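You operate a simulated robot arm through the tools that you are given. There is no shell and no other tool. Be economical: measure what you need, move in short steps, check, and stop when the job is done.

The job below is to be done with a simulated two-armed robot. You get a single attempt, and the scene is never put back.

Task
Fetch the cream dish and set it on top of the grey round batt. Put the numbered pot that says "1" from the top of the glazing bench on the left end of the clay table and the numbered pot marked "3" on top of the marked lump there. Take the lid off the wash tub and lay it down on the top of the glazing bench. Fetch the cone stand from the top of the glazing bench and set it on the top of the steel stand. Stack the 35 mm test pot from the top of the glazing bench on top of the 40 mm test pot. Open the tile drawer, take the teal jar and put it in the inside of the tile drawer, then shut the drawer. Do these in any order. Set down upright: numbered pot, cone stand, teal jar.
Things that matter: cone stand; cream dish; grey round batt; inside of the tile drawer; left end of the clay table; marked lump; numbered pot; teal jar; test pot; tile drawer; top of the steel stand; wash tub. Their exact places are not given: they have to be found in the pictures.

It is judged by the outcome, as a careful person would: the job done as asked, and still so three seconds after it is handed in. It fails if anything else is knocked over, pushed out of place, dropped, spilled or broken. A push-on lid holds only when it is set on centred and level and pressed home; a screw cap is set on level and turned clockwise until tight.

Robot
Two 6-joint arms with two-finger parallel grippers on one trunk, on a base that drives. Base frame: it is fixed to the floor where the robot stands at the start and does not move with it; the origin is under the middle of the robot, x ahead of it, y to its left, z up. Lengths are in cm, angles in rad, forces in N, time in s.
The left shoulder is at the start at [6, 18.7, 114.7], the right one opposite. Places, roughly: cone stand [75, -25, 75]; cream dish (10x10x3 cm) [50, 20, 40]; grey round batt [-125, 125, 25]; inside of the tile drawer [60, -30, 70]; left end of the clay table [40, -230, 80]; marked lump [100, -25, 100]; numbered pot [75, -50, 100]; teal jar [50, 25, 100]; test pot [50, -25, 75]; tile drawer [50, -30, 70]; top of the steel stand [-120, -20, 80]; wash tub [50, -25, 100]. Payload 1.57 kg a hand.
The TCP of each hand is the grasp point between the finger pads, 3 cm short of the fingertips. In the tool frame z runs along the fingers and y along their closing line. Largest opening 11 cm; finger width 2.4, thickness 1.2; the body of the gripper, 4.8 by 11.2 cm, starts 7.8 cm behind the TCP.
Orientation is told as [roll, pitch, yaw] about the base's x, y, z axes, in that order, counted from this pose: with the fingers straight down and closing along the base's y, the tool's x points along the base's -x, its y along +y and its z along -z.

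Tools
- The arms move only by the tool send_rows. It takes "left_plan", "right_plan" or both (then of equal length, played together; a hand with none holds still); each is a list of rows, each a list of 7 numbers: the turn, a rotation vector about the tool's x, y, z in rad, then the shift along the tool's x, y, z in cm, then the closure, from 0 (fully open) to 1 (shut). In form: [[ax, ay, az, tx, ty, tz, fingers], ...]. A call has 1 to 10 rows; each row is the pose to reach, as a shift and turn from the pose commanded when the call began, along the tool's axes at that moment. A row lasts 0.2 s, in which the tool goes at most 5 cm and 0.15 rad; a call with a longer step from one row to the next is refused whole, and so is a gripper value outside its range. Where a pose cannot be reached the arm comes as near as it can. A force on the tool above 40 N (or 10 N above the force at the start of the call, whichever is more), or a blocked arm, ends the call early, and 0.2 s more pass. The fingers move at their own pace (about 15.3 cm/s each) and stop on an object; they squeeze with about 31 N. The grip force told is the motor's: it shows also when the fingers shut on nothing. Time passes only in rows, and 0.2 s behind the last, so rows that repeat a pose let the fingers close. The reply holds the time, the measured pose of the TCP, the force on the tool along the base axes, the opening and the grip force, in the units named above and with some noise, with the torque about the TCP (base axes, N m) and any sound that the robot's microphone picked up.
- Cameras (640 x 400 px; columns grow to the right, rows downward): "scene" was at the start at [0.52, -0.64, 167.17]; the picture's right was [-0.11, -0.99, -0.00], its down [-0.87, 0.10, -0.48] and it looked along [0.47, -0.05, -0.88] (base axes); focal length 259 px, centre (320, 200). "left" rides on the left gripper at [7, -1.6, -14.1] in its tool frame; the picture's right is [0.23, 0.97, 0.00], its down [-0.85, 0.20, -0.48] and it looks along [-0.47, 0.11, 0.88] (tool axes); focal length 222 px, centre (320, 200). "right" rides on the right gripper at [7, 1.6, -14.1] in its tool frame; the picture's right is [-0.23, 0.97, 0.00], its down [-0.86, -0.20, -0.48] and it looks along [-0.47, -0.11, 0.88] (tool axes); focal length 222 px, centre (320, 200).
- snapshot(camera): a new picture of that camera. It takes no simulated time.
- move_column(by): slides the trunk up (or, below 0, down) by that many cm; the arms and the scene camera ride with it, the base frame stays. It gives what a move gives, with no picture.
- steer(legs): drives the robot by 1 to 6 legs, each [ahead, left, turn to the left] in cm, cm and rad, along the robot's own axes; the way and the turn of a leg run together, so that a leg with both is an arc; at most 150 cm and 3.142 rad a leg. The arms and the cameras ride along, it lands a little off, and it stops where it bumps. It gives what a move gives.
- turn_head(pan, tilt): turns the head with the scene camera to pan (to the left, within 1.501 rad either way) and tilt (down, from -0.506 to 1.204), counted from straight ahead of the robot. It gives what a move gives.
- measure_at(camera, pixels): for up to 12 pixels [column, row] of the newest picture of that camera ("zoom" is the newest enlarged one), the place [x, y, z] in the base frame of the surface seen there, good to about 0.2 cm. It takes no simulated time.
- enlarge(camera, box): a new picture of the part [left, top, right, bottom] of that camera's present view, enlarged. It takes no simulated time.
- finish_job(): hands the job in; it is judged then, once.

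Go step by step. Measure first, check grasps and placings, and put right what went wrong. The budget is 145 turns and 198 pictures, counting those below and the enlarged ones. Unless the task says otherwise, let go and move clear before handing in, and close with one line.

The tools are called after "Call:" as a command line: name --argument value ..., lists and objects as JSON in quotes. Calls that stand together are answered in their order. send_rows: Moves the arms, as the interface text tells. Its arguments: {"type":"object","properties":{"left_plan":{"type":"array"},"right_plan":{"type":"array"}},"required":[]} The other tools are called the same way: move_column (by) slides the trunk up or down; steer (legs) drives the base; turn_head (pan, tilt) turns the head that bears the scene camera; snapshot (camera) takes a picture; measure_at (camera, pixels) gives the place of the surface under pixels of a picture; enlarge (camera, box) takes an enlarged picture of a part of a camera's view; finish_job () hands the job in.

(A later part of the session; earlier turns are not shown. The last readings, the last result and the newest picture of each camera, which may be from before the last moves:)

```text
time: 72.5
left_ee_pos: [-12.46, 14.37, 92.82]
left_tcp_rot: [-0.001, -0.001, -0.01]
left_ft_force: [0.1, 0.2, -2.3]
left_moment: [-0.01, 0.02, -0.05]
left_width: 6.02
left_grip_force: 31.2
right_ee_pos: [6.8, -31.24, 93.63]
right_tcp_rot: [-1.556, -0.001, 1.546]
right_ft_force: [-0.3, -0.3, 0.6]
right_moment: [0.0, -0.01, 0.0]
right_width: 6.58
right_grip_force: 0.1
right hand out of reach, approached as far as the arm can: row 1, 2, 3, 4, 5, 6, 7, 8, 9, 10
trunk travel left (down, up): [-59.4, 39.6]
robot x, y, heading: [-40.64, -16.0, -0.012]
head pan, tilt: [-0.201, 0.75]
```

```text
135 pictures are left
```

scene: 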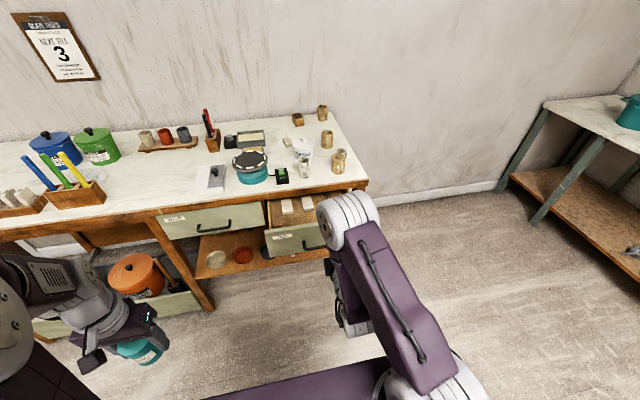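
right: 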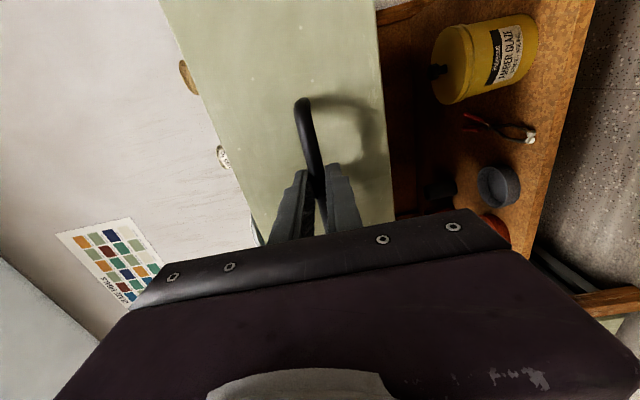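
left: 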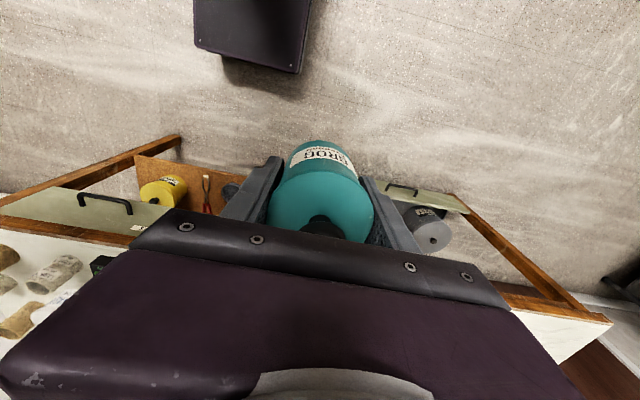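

The right wrist is near a limit in this pose. I'll turn that hand back down while raising it.

Call:
send_rows --right_plan '[[-0.0866, 0.0866, 0.0866, 0, -1, -1, 0.2], [-0.1732, 0.1732, 0.1732, 0, -2, -2, 0], [-0.2598, 0.2598, 0.2598, 0, -3, -3, 0], [-0.3464, 0.3464, 0.3464, 0, -4, -4, 0], [-0.433, 0.433, 0.433, 0, -5, -5, 0], [-0.5196, 0.5196, 0.5196, 0, -6, -6, 0], [-0.6062, 0.6062, 0.6062, 0, -7, -7, 0], [-0.6928, 0.6928, 0.6928, 0, -8, -8, 0], [-0.7794, 0.7794, 0.7794, 0, -8, -9, 0], [-0.866, 0.866, 0.866, 0, -8, -10, 0]]'

Call:
send_rows --right_plan '[[-0.0857, 0.0857, 0.0857, 0, 0, 0, 0], [-0.1714, 0.1714, 0.1714, 0, 0, 0, 0], [-0.257, 0.257, 0.257, 0, 0, 0, 0], [-0.343, 0.343, 0.343, 0, 0, 0, 0], [-0.343, 0.343, 0.343, 0, 0, 0, 0]]'

```text
time: 74.7
left_ee_pos: [-12.48, 14.42, 92.7]
left_tcp_rot: [0.0, -0.001, -0.011]
left_ft_force: [-0.9, 0.1, -1.8]
left_moment: [-0.02, 0.02, 0.01]
left_width: 6.03
left_grip_force: 31.3
right_ee_pos: [-2.85, -31.63, 101.88]
right_tcp_rot: [-0.397, -0.256, 0.383]
right_ft_force: [-0.3, 1.4, -0.7]
right_moment: [-0.01, 0.0, 0.0]
right_width: 11.02
right_grip_force: 0.1
right hand out of reach, approached as far as the arm can: row 1, 2, 3, 4, 5
trunk travel left (down, up): [-59.4, 39.6]
robot x, y, heading: [-40.76, -16.32, -0.012]
head pan, tilt: [-0.201, 0.75]
```

```text
time: 75.9
left_ee_pos: [-12.6, 14.39, 92.73]
left_tcp_rot: [-0.003, 0.0, -0.008]
left_ft_force: [0.3, -0.1, -1.3]
left_moment: [-0.02, 0.02, 0.03]
left_width: 6.02
left_grip_force: 31.0
right_ee_pos: [-2.74, -31.55, 101.76]
right_tcp_rot: [0.004, 0.017, -0.023]
right_ft_force: [-0.1, -0.3, 0.4]
right_moment: [0.0, 0.0, 0.02]
right_width: 11.0
right_grip_force: 0.1
trunk travel left (down, up): [-59.4, 39.6]
robot x, y, heading: [-40.75, -16.0, -0.009]
head pan, tilt: [-0.201, 0.75]
```

The right hand points down again. I'll tuck it outward, then drive to the drop station.

Call:
send_rows --right_plan '[[0, 0, 0, 2, -3, -1, 0], [0, 0, 0, 4, -6, -2, 0], [0, 0, 0, 6, -9, -3, 0], [0, 0, 0, 8, -12, -4, 0], [0, 0, 0, 10, -15, -5, 0], [0, 0, 0, 12, -18, -6, 0], [0, 0, 0, 12, -21, -7, 0], [0, 0, 0, 12, -24, -8, 0]]'

Call:
steer --legs '[[0, -14, 0.01], [32, 0, 0]]'

Call:
send_rows --left_plan '[[0, 0, 0, -1, -3, 0, 0.6], [0, 0, 0, -2, -6, 0, 0.6], [0, 0, 0, -3, -9, 0, 0.6], [0, 0, 0, -4, -12, 0, 0.6], [0, 0, 0, -5, -15, 0, 0.6], [0, 0, 0, -6, -18, 0, 0.6], [0, 0, 0, -7, -21, 0, 0.6], [0, 0, 0, -8, -23, 0, 0.6], [0, 0, 0, -9, -25, 0, 0.6], [0, 0, 0, -10, -25, 0, 0.6]]'

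Call:
turn_head --pan 0 --tilt 1.1

Call:
snapshot --camera "scene"

Call:
snapshot --camera "left"

```text
time: 77.7
left_ee_pos: [-12.58, 14.39, 92.77]
left_tcp_rot: [0.0, -0.001, -0.01]
left_ft_force: [0.5, -0.5, -1.6]
left_moment: [0.04, 0.0, -0.04]
left_width: 6.0
left_grip_force: 31.1
right_ee_pos: [-15.17, -55.26, 109.66]
right_tcp_rot: [0.002, 0.015, -0.021]
right_ft_force: [0.9, 0.4, -0.1]
right_moment: [0.02, 0.01, 0.01]
right_width: 11.03
right_grip_force: 0.0
trunk travel left (down, up): [-59.4, 39.6]
robot x, y, heading: [-40.89, -16.02, -0.01]
head pan, tilt: [-0.201, 0.75]
```

```text
time: 80.8
left_ee_pos: [19.12, 0.99, 92.78]
left_tcp_rot: [0.001, 0.0, 0.006]
left_ft_force: [0.4, -0.1, -1.6]
left_moment: [-0.01, 0.04, 0.0]
left_width: 6.02
left_grip_force: 31.1
right_ee_pos: [17.8, -68.61, 109.71]
right_tcp_rot: [0.002, 0.014, -0.002]
right_ft_force: [0.2, 0.2, 0.3]
right_moment: [0.01, 0.0, 0.01]
right_width: 11.01
right_grip_force: 0.1
trunk travel left (down, up): [-59.4, 39.6]
robot x, y, heading: [-8.71, -29.9, 0.009]
head pan, tilt: [-0.201, 0.75]
```

```text
time: 83.0
left_ee_pos: [29.17, -23.99, 92.73]
left_tcp_rot: [0.001, 0.001, 0.006]
left_ft_force: [-0.7, 0.5, -1.5]
left_moment: [-0.02, 0.02, 0.03]
left_width: 5.98
left_grip_force: 31.2
right_ee_pos: [17.64, -68.74, 109.79]
right_tcp_rot: [0.002, 0.016, -0.003]
right_ft_force: [0.2, 0.0, 0.0]
right_moment: [0.0, 0.01, -0.02]
right_width: 11.03
right_grip_force: 0.0
trunk travel left (down, up): [-59.4, 39.6]
robot x, y, heading: [-8.61, -29.87, 0.006]
head pan, tilt: [-0.201, 0.75]
```

```text
time: 83.8
left_ee_pos: [29.24, -24.14, 92.69]
left_tcp_rot: [0.0, 0.0, 0.008]
left_ft_force: [0.1, 0.4, -1.8]
left_moment: [-0.03, 0.0, -0.02]
left_width: 5.99
left_grip_force: 31.2
right_ee_pos: [17.67, -68.71, 109.77]
right_tcp_rot: [0.002, 0.014, -0.004]
right_ft_force: [-0.2, 0.8, -0.8]
right_moment: [0.01, -0.01, 0.01]
right_width: 10.99
right_grip_force: 0.0
trunk travel left (down, up): [-59.4, 39.6]
robot x, y, heading: [-8.3, -30.02, 0.006]
head pan, tilt: [0.0, 1.1]
```

```text
134 pictures are left
```

scene: 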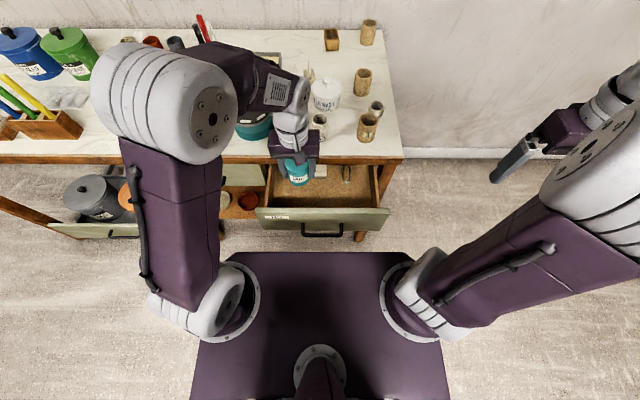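

```text
133 pictures are left
```

left: 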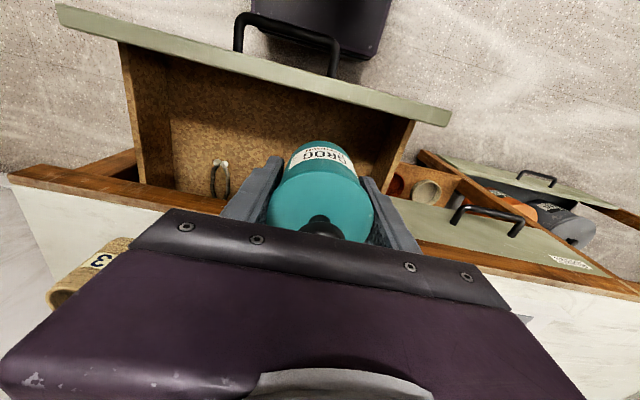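

The jar is over the drawer at (29.2, -24.1). I'll lower it to just above the floor, then in small steps.

Call:
send_rows --left_plan '[[0, 0, 0, 0, 0, 4, 0.6], [0, 0, 0, 0, 0, 8, 0.6], [0, 0, 0, 0, 0, 12, 0.6], [0, 0, 0, 0, 0, 15, 0.6], [0, 0, 0, 0, 0, 17, 0.6], [0, 0, 0, 0, 0, 18, 0.6], [0, 0, 0, 0, 0, 18.3, 0.6], [0, 0, 0, 0, 0, 18.5, 0.6], [0, 0, 0, 0, 0, 18.7, 0.6], [0, 0, 0, 0, 0, 18.9, 0.6]]'

Call:
enlarge --camera "left" --box '[140, 20, 480, 240]'

```text
time: 86.0
left_ee_pos: [29.29, -23.85, 73.93]
left_tcp_rot: [0.0, -0.001, 0.007]
left_ft_force: [0.6, 1.9, 3.4]
left_moment: [0.0, 0.04, -0.07]
left_width: 6.02
left_grip_force: 31.0
right_ee_pos: [17.67, -68.66, 109.68]
right_tcp_rot: [0.001, 0.013, -0.003]
right_ft_force: [-0.1, -0.4, 0.0]
right_moment: [0.0, -0.06, -0.01]
right_width: 11.0
right_grip_force: 0.0
trunk travel left (down, up): [-59.4, 39.6]
robot x, y, heading: [-9.08, -30.09, 0.01]
head pan, tilt: [0.0, 1.1]
```

```text
1.82 times, centred on (310, 130) of left
```

zoom: 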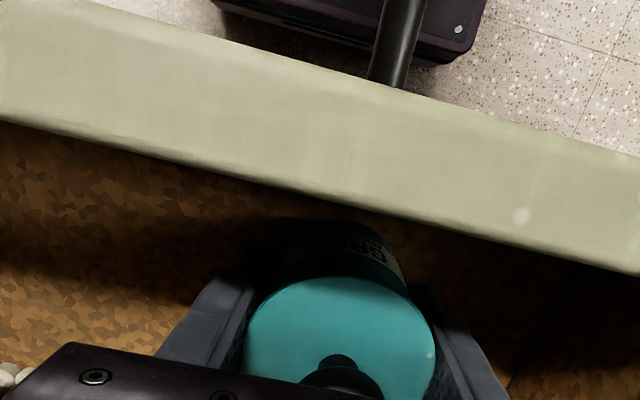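

Contact is light at 73.9. I'll open, rise straight up, and look.

Call:
send_rows --left_plan '[[0, 0, 0, 0, 0, 0, 0.45], [0, 0, 0, 0, 0, 0, 0.25], [0, 0, 0, 0, 0, 0, 0.25], [0, 0, 0, 0, 0, -4, 0.25], [0, 0, 0, 0, 0, -8, 0.25], [0, 0, 0, 0, 0, -12, 0.25], [0, 0, 0, 0, 0, -16, 0.25], [0, 0, 0, 0, 0, -20, 0.25], [0, 0, 0, 2, 4, -23, 0.1], [0, 0, 0, 4, 8, -25, 0]]'

Call:
snapshot --camera "left"

Call:
snapshot --camera "scene"

```text
refused: row 9 steps farther than a row can; nothing moved
```

```text
131 pictures are left
```

left: 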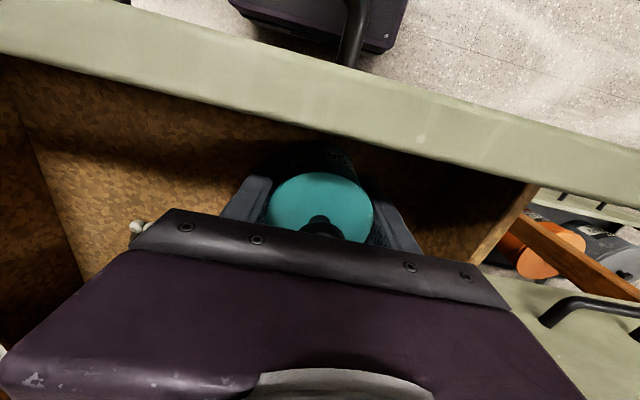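

```text
130 pictures are left
```

scene: 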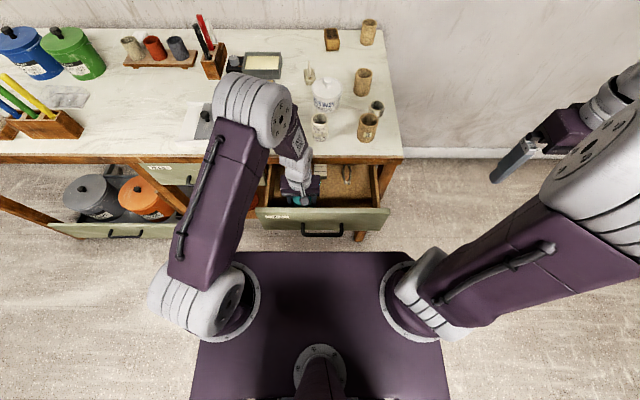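

The row step was too long, so I'll resend with shorter steps.

Call:
send_rows --left_plan '[[0, 0, 0, 0, 0, 0, 0.45], [0, 0, 0, 0, 0, 0, 0.25], [0, 0, 0, 0, 0, 0, 0.25], [0, 0, 0, 0, 0, -4, 0.25], [0, 0, 0, 0, 0, -8, 0.25], [0, 0, 0, 0, 0, -12, 0.25], [0, 0, 0, 0, 0, -16, 0.25], [0, 0, 0, 0, 0, -20, 0.25], [0, 0, 0, 2, 2, -23, 0.1], [0, 0, 0, 4, 5, -25, 0]]'

Call:
snapshot --camera "left"

```text
time: 88.2
left_ee_pos: [25.23, -18.91, 99.0]
left_tcp_rot: [-0.002, 0.0, 0.007]
left_ft_force: [0.5, 0.0, -0.5]
left_moment: [0.0, -0.02, -0.01]
left_width: 11.03
left_grip_force: 0.0
right_ee_pos: [17.59, -68.55, 109.65]
right_tcp_rot: [0.002, 0.013, -0.003]
right_ft_force: [0.1, 0.5, -0.8]
right_moment: [-0.02, -0.03, -0.01]
right_width: 11.02
right_grip_force: 0.0
trunk travel left (down, up): [-59.4, 39.6]
robot x, y, heading: [-8.83, -30.04, 0.006]
head pan, tilt: [0.0, 1.1]
```

```text
129 pictures are left
```

left: 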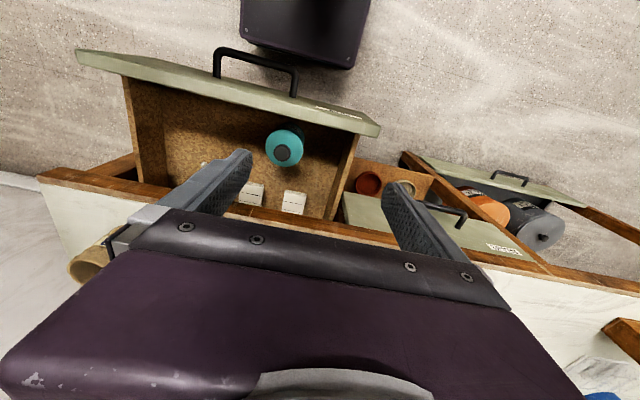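

The jar stands upright in the drawer. To close it, I'll back up, put the left hand's closed fingers in front of the handle's middle, and push by driving.

Call:
steer --legs '[[-14, 0, -0.006], [0, -11.5, 0]]'

Call:
send_rows --left_plan '[[0, 0, 0, 0, 0, 4, 0.5], [0, 0, 0, 0, 0, 8, 1], [0, 0, 0, 0, 0, 12, 1], [0, 0, 0, 0, 0, 16, 1], [0, 0, 0, 0, 0, 20, 1], [0, 0, 0, 0, 0, 23, 1], [0, 0, 0, 0, 0, 25, 1], [0, 0, 0, 0, 0, 25, 1]]'

Call:
snapshot --camera "scene"

Call:
snapshot --camera "left"

```text
time: 90.4
left_ee_pos: [11.5, -30.55, 99.04]
left_tcp_rot: [-0.001, 0.0, 0.001]
left_ft_force: [-0.9, 0.4, 0.2]
left_moment: [0.02, 0.01, 0.03]
left_width: 11.0
left_grip_force: 0.0
right_ee_pos: [3.44, -80.22, 109.83]
right_tcp_rot: [0.001, 0.014, -0.01]
right_ft_force: [0.1, 0.6, -0.8]
right_moment: [0.03, 0.04, -0.01]
right_width: 10.99
right_grip_force: 0.1
trunk travel left (down, up): [-59.4, 39.6]
robot x, y, heading: [-22.31, -41.54, 0.001]
head pan, tilt: [0.0, 1.1]
```

```text
time: 92.2
left_ee_pos: [11.25, -30.74, 74.06]
left_tcp_rot: [0.0, -0.002, 0.001]
left_ft_force: [0.3, 0.7, -0.2]
left_moment: [-0.01, -0.02, -0.01]
left_width: 0.0
left_grip_force: 21.4
right_ee_pos: [3.42, -80.17, 109.73]
right_tcp_rot: [0.002, 0.013, -0.011]
right_ft_force: [-0.7, -0.2, -0.4]
right_moment: [-0.02, -0.03, -0.01]
right_width: 10.98
right_grip_force: 0.1
trunk travel left (down, up): [-59.4, 39.6]
robot x, y, heading: [-22.07, -41.26, 0.003]
head pan, tilt: [0.0, 1.1]
```

```text
128 pictures are left
```

scene: 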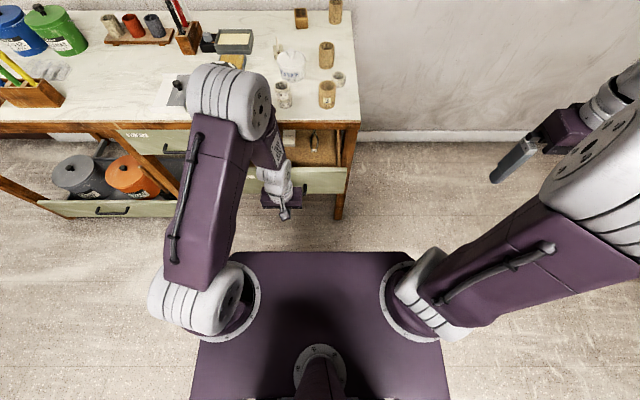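

```text
127 pictures are left
```

left: 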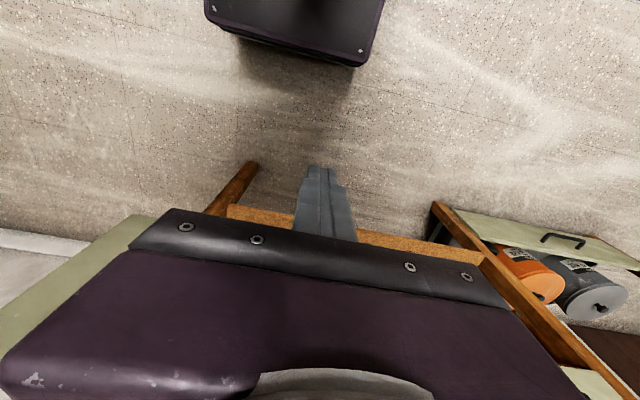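

The fingers stand in front of the bar. I'll push by driving ahead 21 cm.

Call:
steer --legs '[[21, 0, 0]]'

Call:
turn_head --pan 0.2 --tilt 0.95

Call:
snapshot --camera "scene"

```text
time: 93.8
left_ee_pos: [32.33, -30.61, 74.04]
left_tcp_rot: [-0.001, 0.0, -0.001]
left_ft_force: [0.8, 0.1, -0.2]
left_moment: [0.05, 0.01, 0.01]
left_width: 0.0
left_grip_force: 21.5
right_ee_pos: [24.51, -80.28, 109.79]
right_tcp_rot: [0.003, 0.013, -0.01]
right_ft_force: [-0.1, 0.4, -0.1]
right_moment: [-0.01, 0.02, 0.02]
right_width: 11.02
right_grip_force: 0.1
trunk travel left (down, up): [-59.4, 39.6]
robot x, y, heading: [-1.76, -41.48, 0.0]
head pan, tilt: [0.0, 1.1]
```

```text
time: 94.5
left_ee_pos: [32.46, -30.68, 73.99]
left_tcp_rot: [0.0, -0.001, -0.001]
left_ft_force: [-0.5, 0.0, 0.8]
left_moment: [0.0, 0.03, 0.03]
left_width: 0.0
left_grip_force: 21.3
right_ee_pos: [24.4, -80.2, 109.78]
right_tcp_rot: [0.003, 0.013, -0.008]
right_ft_force: [-0.1, 0.2, -0.4]
right_moment: [-0.03, -0.01, -0.01]
right_width: 11.0
right_grip_force: 0.0
trunk travel left (down, up): [-59.4, 39.6]
robot x, y, heading: [-1.67, -41.4, -0.003]
head pan, tilt: [0.201, 0.949]
```

```text
126 pictures are left
```

scene: 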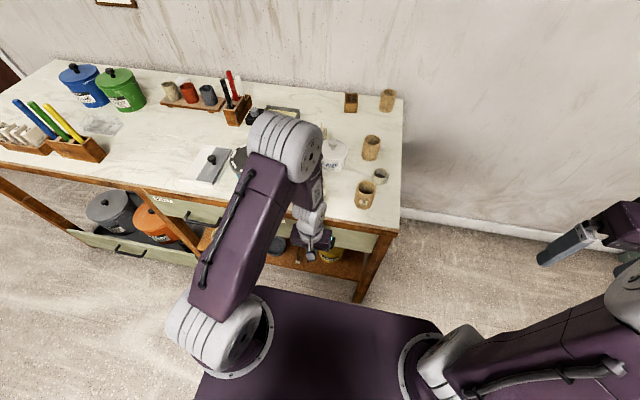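

It's nearly shut. I'll push with the arm in small steps until it resists.

Call:
send_rows --left_plan '[[0, 0, 0, -0.4, 0, 0, 1], [0, 0, 0, -0.8, 0, 0, 1], [0, 0, 0, -1.2, 0, 0, 1], [0, 0, 0, -1.6, 0, 0, 1], [0, 0, 0, -2.0, 0, 0, 1], [0, 0, 0, -2.4, 0, 0, 1]]'

Call:
enlarge --camera "scene" --box '[260, 190, 420, 300]'

Call:
snapshot --camera "left"

```text
time: 95.7
left_ee_pos: [33.26, -30.49, 74.05]
left_tcp_rot: [0.005, 0.017, -0.001]
left_ft_force: [-20.7, 0.2, 5.3]
left_moment: [0.07, -2.68, -0.02]
left_width: 0.0
left_grip_force: 21.0
right_ee_pos: [24.15, -80.26, 109.82]
right_tcp_rot: [0.005, 0.013, -0.009]
right_ft_force: [0.4, 0.1, 0.1]
right_moment: [0.01, 0.02, 0.0]
right_width: 11.0
right_grip_force: 0.0
trunk travel left (down, up): [-59.4, 39.6]
robot x, y, heading: [-1.68, -41.31, 0.004]
head pan, tilt: [0.201, 0.949]
stopped in row 5 (left hand): the force on the tool passed its limit (the readings are from after the stop); the commanded pose is now the measured one
```

```text
3.64 times, centred on (340, 245) of scene
```

zoom: 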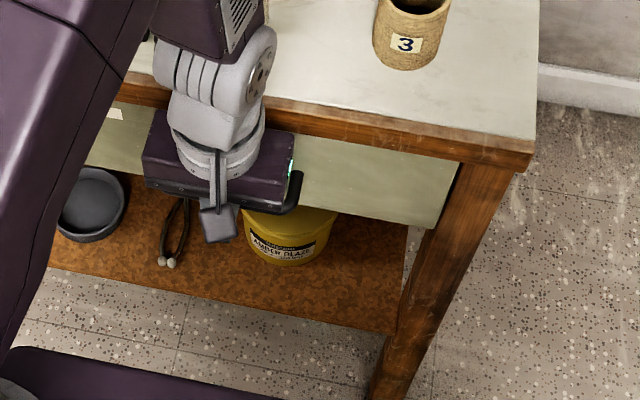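

```text
124 pictures are left
```

left: 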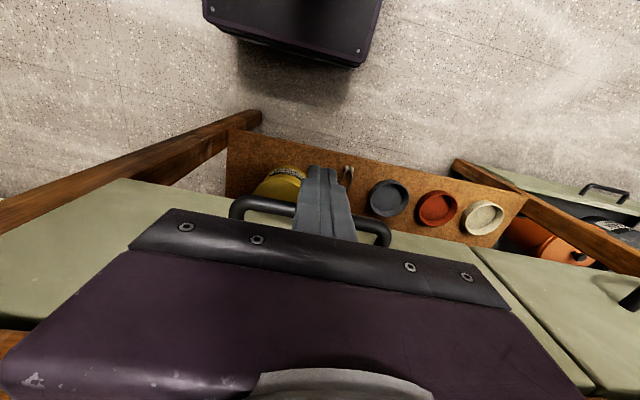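

The drawer met its stop. I'll confirm its front is flush, then back the hand off and up.

Call:
measure_at --camera "zoom" --pixels '[[400, 180], [420, 210], [120, 140], [340, 180], [460, 190]]'

Call:
steer --legs '[[-22, 0, 0]]'

Call:
turn_head --pan 0.4 --tilt 0.85

Call:
snapshot --camera "scene"

```text
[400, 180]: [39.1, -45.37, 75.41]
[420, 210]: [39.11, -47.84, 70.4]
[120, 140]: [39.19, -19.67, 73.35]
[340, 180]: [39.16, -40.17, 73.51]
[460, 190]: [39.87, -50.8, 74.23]
```

```text
time: 97.4
left_ee_pos: [11.53, -30.55, 73.9]
left_tcp_rot: [0.005, 0.015, 0.009]
left_ft_force: [1.1, 0.4, 0.0]
left_moment: [0.02, -0.02, -0.01]
left_width: 0.01
left_grip_force: 21.0
right_ee_pos: [2.7, -80.21, 109.75]
right_tcp_rot: [0.001, 0.014, -0.001]
right_ft_force: [-0.1, 0.6, 0.0]
right_moment: [0.02, -0.03, 0.03]
right_width: 10.98
right_grip_force: 0.1
trunk travel left (down, up): [-59.4, 39.6]
robot x, y, heading: [-23.59, -41.62, 0.012]
head pan, tilt: [0.201, 0.949]
```

```text
time: 98.1
left_ee_pos: [11.63, -30.41, 74.01]
left_tcp_rot: [0.003, 0.015, 0.007]
left_ft_force: [-0.2, -0.9, 0.7]
left_moment: [0.0, 0.03, -0.01]
left_width: 0.02
left_grip_force: 21.6
right_ee_pos: [2.77, -80.24, 109.73]
right_tcp_rot: [0.003, 0.014, -0.002]
right_ft_force: [0.6, -0.6, 0.7]
right_moment: [0.0, -0.02, 0.0]
right_width: 10.99
right_grip_force: 0.1
trunk travel left (down, up): [-59.4, 39.6]
robot x, y, heading: [-23.29, -41.45, 0.012]
head pan, tilt: [0.4, 0.85]
```

```text
123 pictures are left
```

scene: 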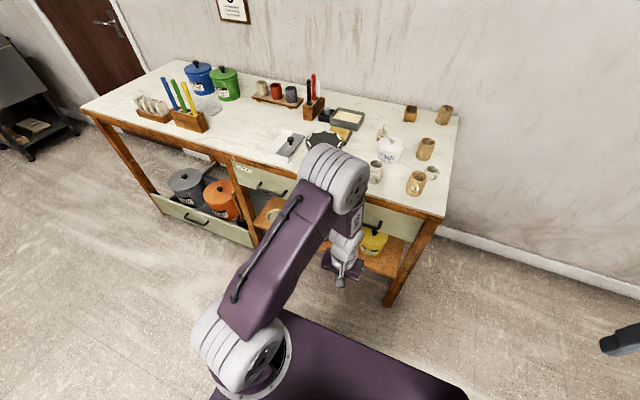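

The drawer is flush at x=39.1. Now the cream dish: I'll measure it from the last left picture, where it sits at (482,217).

Call:
measure_at --camera "left" --pixels '[[464, 217], [502, 215], [484, 201], [481, 234], [483, 217], [520, 200], [418, 207], [455, 207], [510, 235], [465, 160]]'

Call:
enlarge --camera "scene" --box '[230, 150, 330, 240]'

```text
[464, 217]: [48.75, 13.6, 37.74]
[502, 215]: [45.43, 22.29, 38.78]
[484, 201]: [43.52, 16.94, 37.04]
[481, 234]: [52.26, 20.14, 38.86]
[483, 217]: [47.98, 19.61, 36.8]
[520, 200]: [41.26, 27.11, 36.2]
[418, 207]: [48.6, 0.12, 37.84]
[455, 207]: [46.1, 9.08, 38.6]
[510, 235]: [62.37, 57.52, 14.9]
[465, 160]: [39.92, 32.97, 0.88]
```

```text
4.44 times, centred on (280, 195) of scene
```

zoom: 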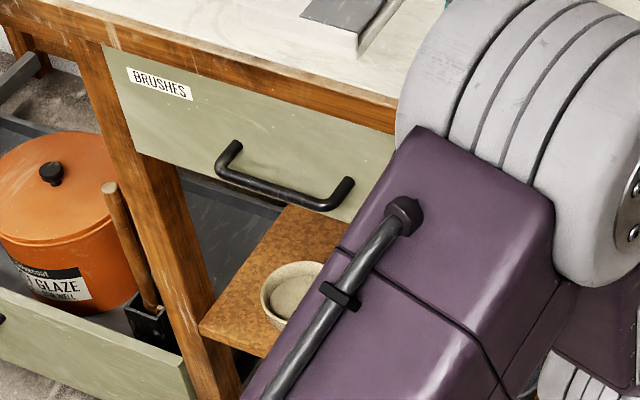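

The dish centre is about (47.8, 18.1), diameter ≈9.2, rim z 38.8, on a shelf at z 36. I'll drive left, lower the trunk, and tilt the left hand 45° forward.

Call:
steer --legs '[[0, 46, -0.012], [6, 0, 0]]'

Call:
move_column --by -30

Call:
send_rows --left_plan '[[0, -0.13, 0, 0, 0, -1, 0.5], [0, -0.26, 0, 0, 0, -2, 0], [0, -0.39, 0, 0, 0, -3, 0], [0, -0.52, 0, 0, 0, -4, 0], [0, -0.65, 0, 0, 0, -5, 0], [0, -0.785, 0, 0, 0, -6, 0], [0, -0.785, 0, 0, 0, -6, 0]]'

Call:
snapshot --camera "left"

Call:
turn_head --pan 0.2 --tilt 0.7

Call:
snapshot --camera "scene"

```text
time: 101.5
left_ee_pos: [17.11, 16.17, 73.88]
left_tcp_rot: [0.003, 0.015, 0.005]
left_ft_force: [-0.3, 0.4, -0.5]
left_moment: [0.01, 0.04, 0.0]
left_width: 0.0
left_grip_force: 21.2
right_ee_pos: [8.32, -33.61, 109.85]
right_tcp_rot: [0.001, 0.014, -0.004]
right_ft_force: [0.3, 0.7, -0.2]
right_moment: [0.03, 0.02, 0.01]
right_width: 11.01
right_grip_force: 0.0
trunk travel left (down, up): [-59.4, 39.6]
robot x, y, heading: [-18.16, 5.52, -0.001]
head pan, tilt: [0.4, 0.85]
```

```text
time: 104.5
left_ee_pos: [17.12, 16.01, 43.87]
left_tcp_rot: [0.006, 0.015, 0.006]
left_ft_force: [-0.7, -0.6, -0.3]
left_moment: [-0.01, 0.02, 0.0]
left_width: 0.0
left_grip_force: 21.4
right_ee_pos: [8.16, -33.57, 79.69]
right_tcp_rot: [0.002, 0.014, -0.002]
right_ft_force: [0.4, 0.0, -0.4]
right_moment: [0.0, 0.01, -0.04]
right_width: 11.0
right_grip_force: 0.1
trunk travel left (down, up): [-29.4, 69.6]
robot x, y, heading: [-18.02, 5.12, 0.01]
head pan, tilt: [0.4, 0.85]
```

```text
time: 106.1
left_ee_pos: [21.41, 12.38, 51.08]
left_tcp_rot: [0.006, -0.765, 0.001]
left_ft_force: [-0.6, 0.9, 0.6]
left_moment: [-0.01, 0.01, 0.01]
left_width: 11.01
left_grip_force: 0.1
left hand out of reach, approached as far as the arm can: row 1, 2, 4, 5, 6, 7
right_ee_pos: [8.3, -33.65, 79.78]
right_tcp_rot: [0.002, 0.014, -0.004]
right_ft_force: [-0.2, -0.3, -0.5]
right_moment: [-0.01, 0.0, 0.0]
right_width: 11.02
right_grip_force: 0.1
trunk travel left (down, up): [-29.4, 69.6]
robot x, y, heading: [-17.79, 5.1, 0.008]
head pan, tilt: [0.4, 0.85]
```

```text
121 pictures are left
```

left: 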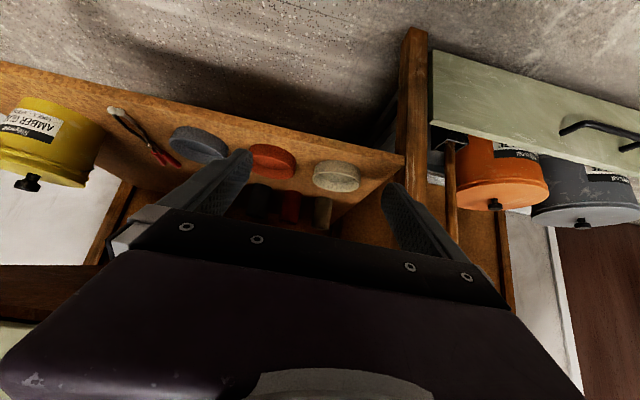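

```text
time: 106.8
left_ee_pos: [21.39, 12.31, 50.98]
left_tcp_rot: [0.008, -0.765, 0.001]
left_ft_force: [-0.5, 0.2, 0.0]
left_moment: [0.06, -0.03, -0.02]
left_width: 10.98
left_grip_force: 0.1
right_ee_pos: [8.3, -33.69, 79.72]
right_tcp_rot: [0.002, 0.013, -0.003]
right_ft_force: [-0.2, -0.8, -0.3]
right_moment: [0.01, -0.06, -0.03]
right_width: 10.98
right_grip_force: 0.0
trunk travel left (down, up): [-29.4, 69.6]
robot x, y, heading: [-18.04, 5.18, 0.001]
head pan, tilt: [0.201, 0.7]
```

```text
120 pictures are left
```

scene: 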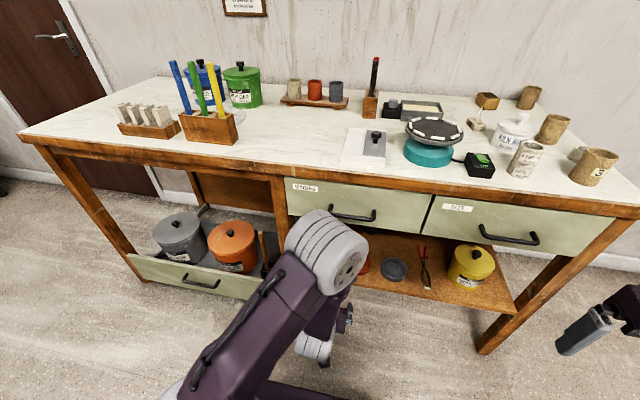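

The left hand is tilted 45° at [21.4, 12.3, 51]. I'll measure the dish from this view.

Call:
enlarge --camera "left" --box '[230, 130, 420, 250]'

Call:
measure_at --camera "left" --pixels '[[314, 178], [359, 178], [338, 187], [337, 162], [327, 188], [349, 188], [270, 160], [296, 170], [380, 165], [325, 210]]'

```text
3.33 times, centred on (325, 190) of left
```

zoom: 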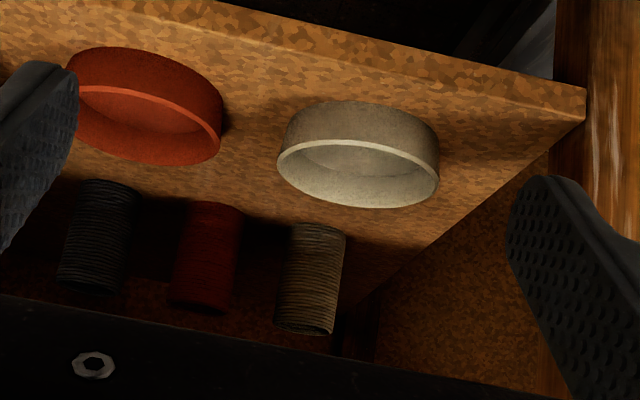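

```text
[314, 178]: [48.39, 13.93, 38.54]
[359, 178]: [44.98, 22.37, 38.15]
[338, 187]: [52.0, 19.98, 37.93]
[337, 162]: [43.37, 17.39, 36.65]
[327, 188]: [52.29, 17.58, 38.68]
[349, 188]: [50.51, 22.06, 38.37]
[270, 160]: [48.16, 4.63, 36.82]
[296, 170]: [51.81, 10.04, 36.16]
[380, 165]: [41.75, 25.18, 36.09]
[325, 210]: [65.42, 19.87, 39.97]
```

The dish circle fits centre (47.9, 18.4), diameter 9.1. I'll drive 10 cm nearer, then recheck the pose.

Call:
steer --legs '[[10, 0, 0]]'

Call:
send_rows --left_plan '[[0, 0, 0, -1.5, 1, 2.4, 0], [0, 0, 0, -3, 2, 4.8, 0], [0, 0, 0, -4.5, 3, 7.2, 0], [0, 0, 0, -6, 4, 9.5, 0], [0, 0, 0, -7.5, 5, 11.9, 0], [0, 0, 0, -9.1, 6.1, 14.3, 0], [0, 0, 0, -9.1, 6.1, 14.3, 0]]'

Call:
snapshot --camera "left"

```text
time: 108.0
left_ee_pos: [31.6, 12.31, 51.0]
left_tcp_rot: [0.006, -0.765, 0.002]
left_ft_force: [0.3, -1.2, 0.4]
left_moment: [0.02, 0.0, 0.01]
left_width: 10.99
left_grip_force: 0.0
right_ee_pos: [18.53, -33.64, 79.67]
right_tcp_rot: [0.002, 0.015, -0.003]
right_ft_force: [0.1, -0.6, -0.4]
right_moment: [0.03, 0.0, -0.01]
right_width: 11.0
right_grip_force: 0.0
trunk travel left (down, up): [-29.4, 69.6]
robot x, y, heading: [-7.93, 5.5, 0.003]
head pan, tilt: [0.201, 0.7]
```

```text
time: 109.6
left_ee_pos: [48.03, 18.58, 46.89]
left_tcp_rot: [0.007, -0.765, 0.002]
left_ft_force: [-0.5, -0.5, 0.8]
left_moment: [-0.01, -0.02, -0.03]
left_width: 10.99
left_grip_force: 0.1
right_ee_pos: [18.31, -33.57, 79.72]
right_tcp_rot: [0.001, 0.013, -0.003]
right_ft_force: [0.2, 0.3, -0.8]
right_moment: [0.01, -0.02, -0.04]
right_width: 11.01
right_grip_force: 0.1
trunk travel left (down, up): [-29.4, 69.6]
robot x, y, heading: [-7.83, 5.04, 0.005]
head pan, tilt: [0.201, 0.7]
```

```text
118 pictures are left
```

left: 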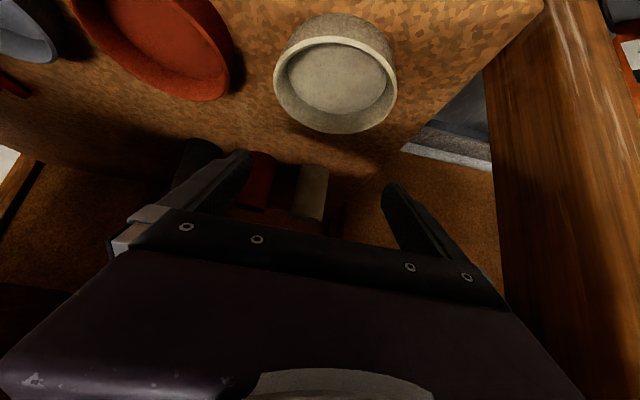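

The hand is over the dish. I'll go straight down to z=39.2 and close.

Call:
send_rows --left_plan '[[0, 0, 0, 1.5, -0.1, 1.56, 0], [0, 0, 0, 3, -0.15, 3.12, 0], [0, 0, 0, 4.4, -0.15, 4.6, 0], [0, 0, 0, 5.3, -0.15, 5.5, 0], [0, 0, 0, 5.3, -0.15, 5.5, 0.1], [0, 0, 0, 5.3, -0.15, 5.5, 0.3], [0, 0, 0, 5.3, -0.15, 5.5, 0.3], [0, 0, 0, 5.3, -0.15, 5.5, 0.3]]'

Call:
snapshot --camera "left"

```text
time: 111.4
left_ee_pos: [48.02, 18.47, 39.42]
left_tcp_rot: [0.006, -0.767, 0.004]
left_ft_force: [0.6, -0.3, 0.0]
left_moment: [-0.02, -0.1, -0.03]
left_width: 9.9
left_grip_force: 31.2
right_ee_pos: [18.31, -33.65, 79.78]
right_tcp_rot: [0.003, 0.015, -0.003]
right_ft_force: [0.1, 0.0, -0.8]
right_moment: [0.03, 0.02, 0.0]
right_width: 10.98
right_grip_force: 0.1
trunk travel left (down, up): [-29.4, 69.6]
robot x, y, heading: [-8.03, 4.94, 0.006]
head pan, tilt: [0.201, 0.7]
```

```text
117 pictures are left
```

left: 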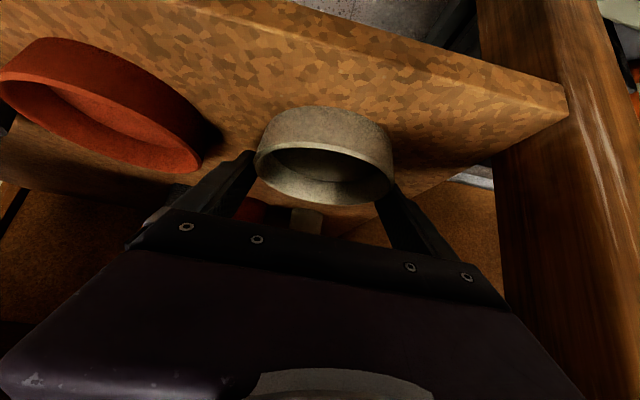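

Gripped at 9.9 cm. I'll lift 7 cm and check.

Call:
send_rows --left_plan '[[0, 0, 0, -1.2, 0, -1.26, 0.35], [0, 0, 0, -2.4, 0, -2.5, 0.35], [0, 0, 0, -3.6, 0, -3.8, 0.35], [0, 0, 0, -4.8, 0, -5.05, 0.35], [0, 0, 0, -4.8, 0, -5.05, 0.35]]'

Call:
snapshot --camera "left"

```text
time: 112.6
left_ee_pos: [47.92, 18.42, 46.31]
left_tcp_rot: [0.007, -0.765, 0.002]
left_ft_force: [0.6, -0.3, -1.2]
left_moment: [-0.01, 0.01, 0.02]
left_width: 9.91
left_grip_force: 31.4
right_ee_pos: [18.43, -33.57, 79.91]
right_tcp_rot: [0.002, 0.013, -0.004]
right_ft_force: [-0.1, -0.3, 0.4]
right_moment: [-0.02, 0.02, 0.03]
right_width: 11.0
right_grip_force: 0.0
trunk travel left (down, up): [-29.4, 69.6]
robot x, y, heading: [-8.2, 5.33, 0.005]
head pan, tilt: [0.201, 0.7]
```

```text
116 pictures are left
```

left: 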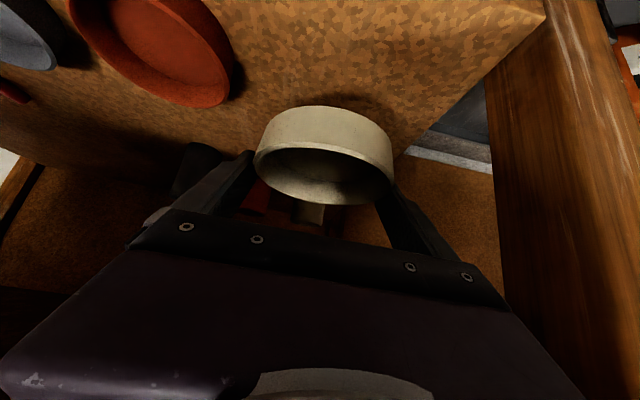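

The dish hangs level. I'll back out, turn left toward the rack, and look.

Call:
steer --legs '[[-42, 0, 0], [0, 0, 1.9]]'

Call:
turn_head --pan 0.1 --tilt 0.45

Call:
snapshot --camera "scene"

Call:
turn_head --pan 1.3 --tilt 0.45

Call:
snapshot --camera "scene"

```text
time: 119.6
left_ee_pos: [-78.07, 54.57, 46.34]
left_tcp_rot: [0.008, -0.765, 1.867]
left_ft_force: [-1.0, -1.6, -2.2]
left_moment: [-0.02, 0.03, 0.02]
left_width: 9.93
left_grip_force: 30.9
right_ee_pos: [-19.57, 41.42, 79.7]
right_tcp_rot: [0.001, 0.013, 1.864]
right_ft_force: [0.0, 0.0, 0.3]
right_moment: [0.02, 0.02, -0.01]
right_width: 10.99
right_grip_force: 0.0
trunk travel left (down, up): [-29.4, 69.6]
robot x, y, heading: [-49.08, 4.9, 1.88]
head pan, tilt: [0.201, 0.7]
```

```text
time: 120.4
left_ee_pos: [-78.01, 54.47, 46.36]
left_tcp_rot: [0.008, -0.764, 1.869]
left_ft_force: [0.0, 0.4, -1.4]
left_moment: [-0.03, 0.0, 0.02]
left_width: 9.91
left_grip_force: 31.0
right_ee_pos: [-19.65, 41.47, 79.7]
right_tcp_rot: [0.002, 0.015, 1.865]
right_ft_force: [-0.1, -0.3, 0.6]
right_moment: [0.01, -0.01, 0.03]
right_width: 10.98
right_grip_force: 0.1
trunk travel left (down, up): [-29.4, 69.6]
robot x, y, heading: [-49.09, 4.7, 1.877]
head pan, tilt: [0.099, 0.45]
```

```text
115 pictures are left
```

scene: 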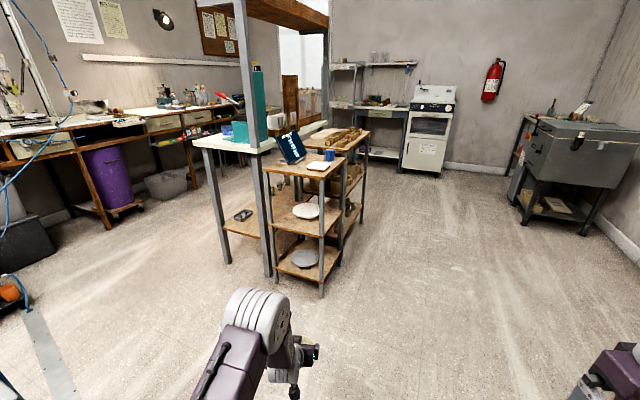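

```text
time: 121.8
left_ee_pos: [-78.09, 54.57, 46.36]
left_tcp_rot: [0.008, -0.765, 1.87]
left_ft_force: [-0.5, 0.0, -1.5]
left_moment: [0.0, 0.02, -0.06]
left_width: 9.88
left_grip_force: 30.8
right_ee_pos: [-19.72, 41.46, 79.64]
right_tcp_rot: [0.002, 0.014, 1.864]
right_ft_force: [0.6, 0.0, -0.1]
right_moment: [-0.03, 0.02, 0.01]
right_width: 11.03
right_grip_force: 0.0
trunk travel left (down, up): [-29.4, 69.6]
robot x, y, heading: [-49.15, 5.12, 1.872]
head pan, tilt: [1.3, 0.45]
```

```text
114 pictures are left
```

scene: 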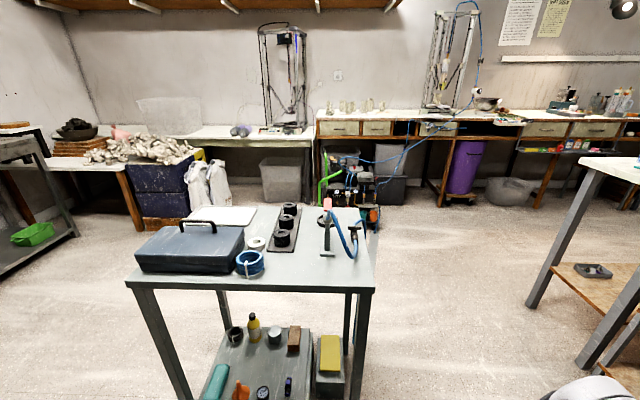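

The steel stand is at the side, with a toolbox on it. The grey batt is on the rack's low shelf, and I'll look at it closely.

Call:
turn_head --pan 0.1 --tilt 0.55

Call:
snapshot --camera "scene"

Call:
enlarge --camera "scene" --box '[220, 110, 380, 290]'

```text
time: 123.2
left_ee_pos: [-77.97, 54.59, 46.36]
left_tcp_rot: [0.006, -0.764, 1.87]
left_ft_force: [-0.5, 0.0, -2.1]
left_moment: [0.05, -0.02, 0.03]
left_width: 9.88
left_grip_force: 31.3
right_ee_pos: [-19.69, 41.38, 79.72]
right_tcp_rot: [0.002, 0.014, 1.864]
right_ft_force: [-0.3, 0.0, 0.0]
right_moment: [-0.03, 0.0, 0.01]
right_width: 10.99
right_grip_force: 0.0
trunk travel left (down, up): [-29.4, 69.6]
robot x, y, heading: [-49.16, 4.96, 1.873]
head pan, tilt: [0.099, 0.55]
```

```text
113 pictures are left
```

scene: 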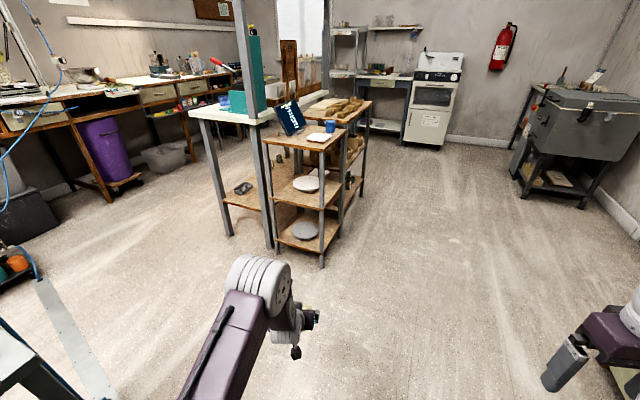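

```text
2.22 times, centred on (300, 200) of scene
```

zoom: 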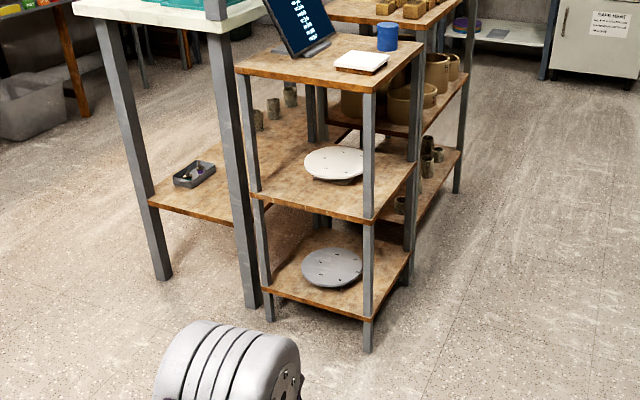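

Call:
measure_at --camera "zoom" --pixels '[[302, 266], [362, 266], [335, 249], [330, 286], [333, 268], [262, 290], [366, 318], [407, 258], [268, 280], [254, 195], [366, 220], [412, 170]]'

Call:
enlarge --camera "scene" --box '[265, 200, 350, 270]'

```text
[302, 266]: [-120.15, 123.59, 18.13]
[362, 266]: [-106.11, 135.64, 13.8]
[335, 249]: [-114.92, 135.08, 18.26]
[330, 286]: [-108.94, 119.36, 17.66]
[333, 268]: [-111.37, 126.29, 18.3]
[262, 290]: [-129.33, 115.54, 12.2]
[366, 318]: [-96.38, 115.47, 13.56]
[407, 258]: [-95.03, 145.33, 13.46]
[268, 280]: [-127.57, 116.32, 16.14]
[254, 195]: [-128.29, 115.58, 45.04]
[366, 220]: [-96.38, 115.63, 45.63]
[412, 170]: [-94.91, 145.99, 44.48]
```

```text
5.71 times, centred on (308, 235) of scene
```

zoom: 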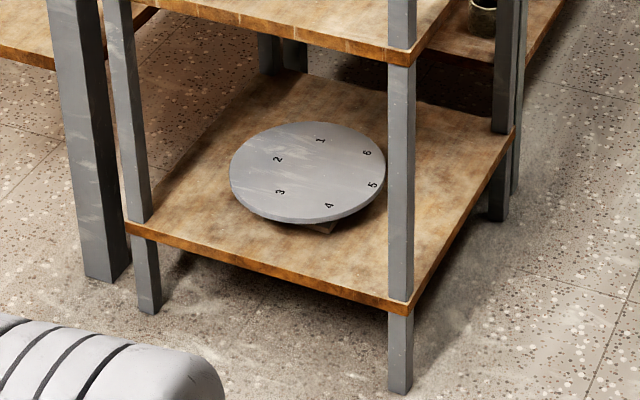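

Rack: bottom shelf z≈14, batt centre about (-112, 127) with top at 18.2, front opening at y=115.5 between x -126 and -98. I'll line up facing +y in front of it with the trunk lowered.

Call:
steer --legs '[[0, 0, -0.302], [38, 0, 0], [0, 50, 0]]'

Call:
move_column --by -21

Call:
turn_head --pan 0.1 --tilt 0.7

Call:
snapshot --camera "scene"

Call:
snapshot --camera "left"

```text
time: 129.1
left_ee_pos: [-111.5, 99.48, 46.35]
left_tcp_rot: [0.005, -0.764, 1.565]
left_ft_force: [-0.1, 0.8, -1.1]
left_moment: [0.03, 0.04, 0.02]
left_width: 9.9
left_grip_force: 31.0
right_ee_pos: [-59.7, 69.58, 79.84]
right_tcp_rot: [0.001, 0.012, 1.557]
right_ft_force: [-0.2, 0.4, -0.1]
right_moment: [0.0, 0.02, -0.02]
right_width: 11.01
right_grip_force: 0.1
trunk travel left (down, up): [-29.4, 69.6]
robot x, y, heading: [-98.78, 43.56, 1.568]
head pan, tilt: [0.099, 0.55]
```

```text
time: 131.4
left_ee_pos: [-111.48, 99.61, 25.46]
left_tcp_rot: [0.006, -0.765, 1.563]
left_ft_force: [-0.2, 0.1, -2.2]
left_moment: [0.0, 0.01, 0.03]
left_width: 9.92
left_grip_force: 30.8
right_ee_pos: [-59.72, 69.58, 58.76]
right_tcp_rot: [0.002, 0.013, 1.56]
right_ft_force: [-0.3, -0.5, 0.9]
right_moment: [-0.01, 0.01, 0.02]
right_width: 11.01
right_grip_force: 0.1
trunk travel left (down, up): [-8.4, 90.6]
robot x, y, heading: [-98.75, 43.36, 1.566]
head pan, tilt: [0.099, 0.55]
```

```text
time: 132.1
left_ee_pos: [-111.47, 99.56, 25.42]
left_tcp_rot: [0.006, -0.764, 1.564]
left_ft_force: [-0.6, 0.3, -0.9]
left_moment: [0.0, -0.01, 0.0]
left_width: 9.9
left_grip_force: 31.3
right_ee_pos: [-59.77, 69.56, 58.77]
right_tcp_rot: [0.0, 0.013, 1.557]
right_ft_force: [0.9, -0.5, 0.4]
right_moment: [-0.03, -0.01, 0.02]
right_width: 11.01
right_grip_force: 0.0
trunk travel left (down, up): [-8.4, 90.6]
robot x, y, heading: [-98.52, 43.78, 1.568]
head pan, tilt: [0.099, 0.7]
```

```text
110 pictures are left
```

scene: 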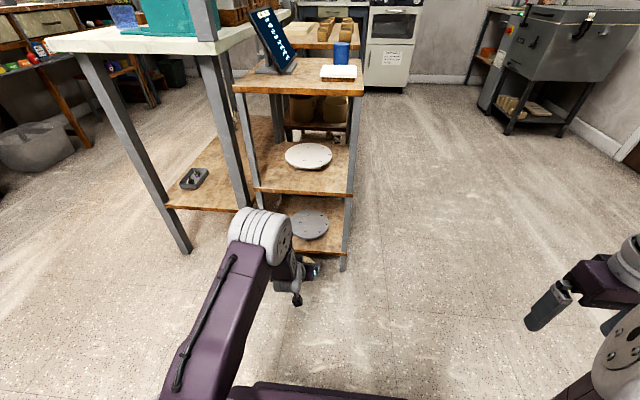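

```text
109 pictures are left
```

left: 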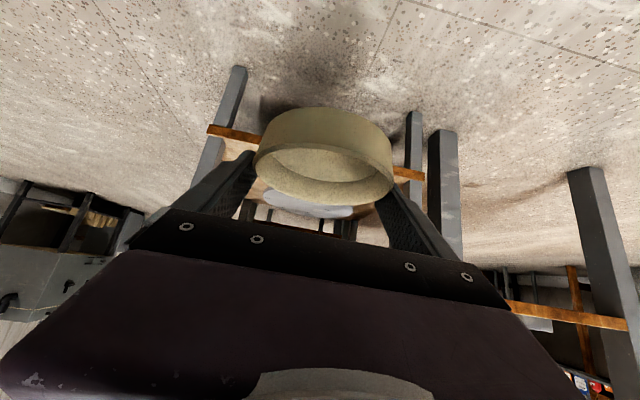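

I'll measure the elbow's height and position and the batt centre before entering.

Call:
measure_at --camera "scene" --pixels '[[258, 212], [240, 225], [275, 225], [300, 265], [296, 298], [310, 224], [326, 224], [294, 217], [312, 211], [306, 239], [328, 252], [258, 188]]'

Call:
enlarge --camera "scene" --box '[210, 120, 370, 310]'

```text
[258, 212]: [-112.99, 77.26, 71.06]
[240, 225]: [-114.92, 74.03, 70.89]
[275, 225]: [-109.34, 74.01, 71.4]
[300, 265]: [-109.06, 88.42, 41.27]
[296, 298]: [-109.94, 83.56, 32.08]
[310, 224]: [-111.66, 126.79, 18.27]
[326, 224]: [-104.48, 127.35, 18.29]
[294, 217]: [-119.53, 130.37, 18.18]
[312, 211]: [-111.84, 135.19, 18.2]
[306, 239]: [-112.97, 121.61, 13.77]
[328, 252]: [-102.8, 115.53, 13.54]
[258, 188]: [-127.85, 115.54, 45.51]
```

```text
2.11 times, centred on (290, 215) of scene
```

zoom: 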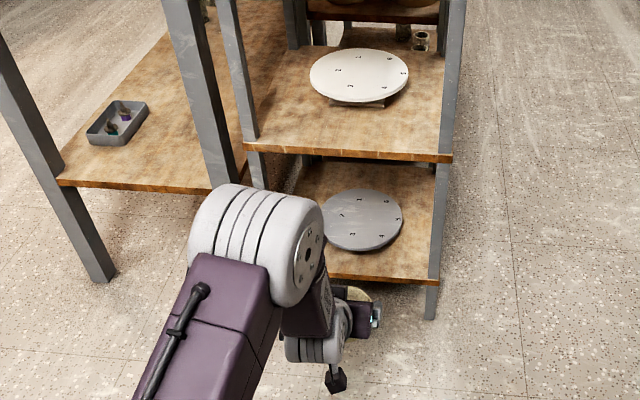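

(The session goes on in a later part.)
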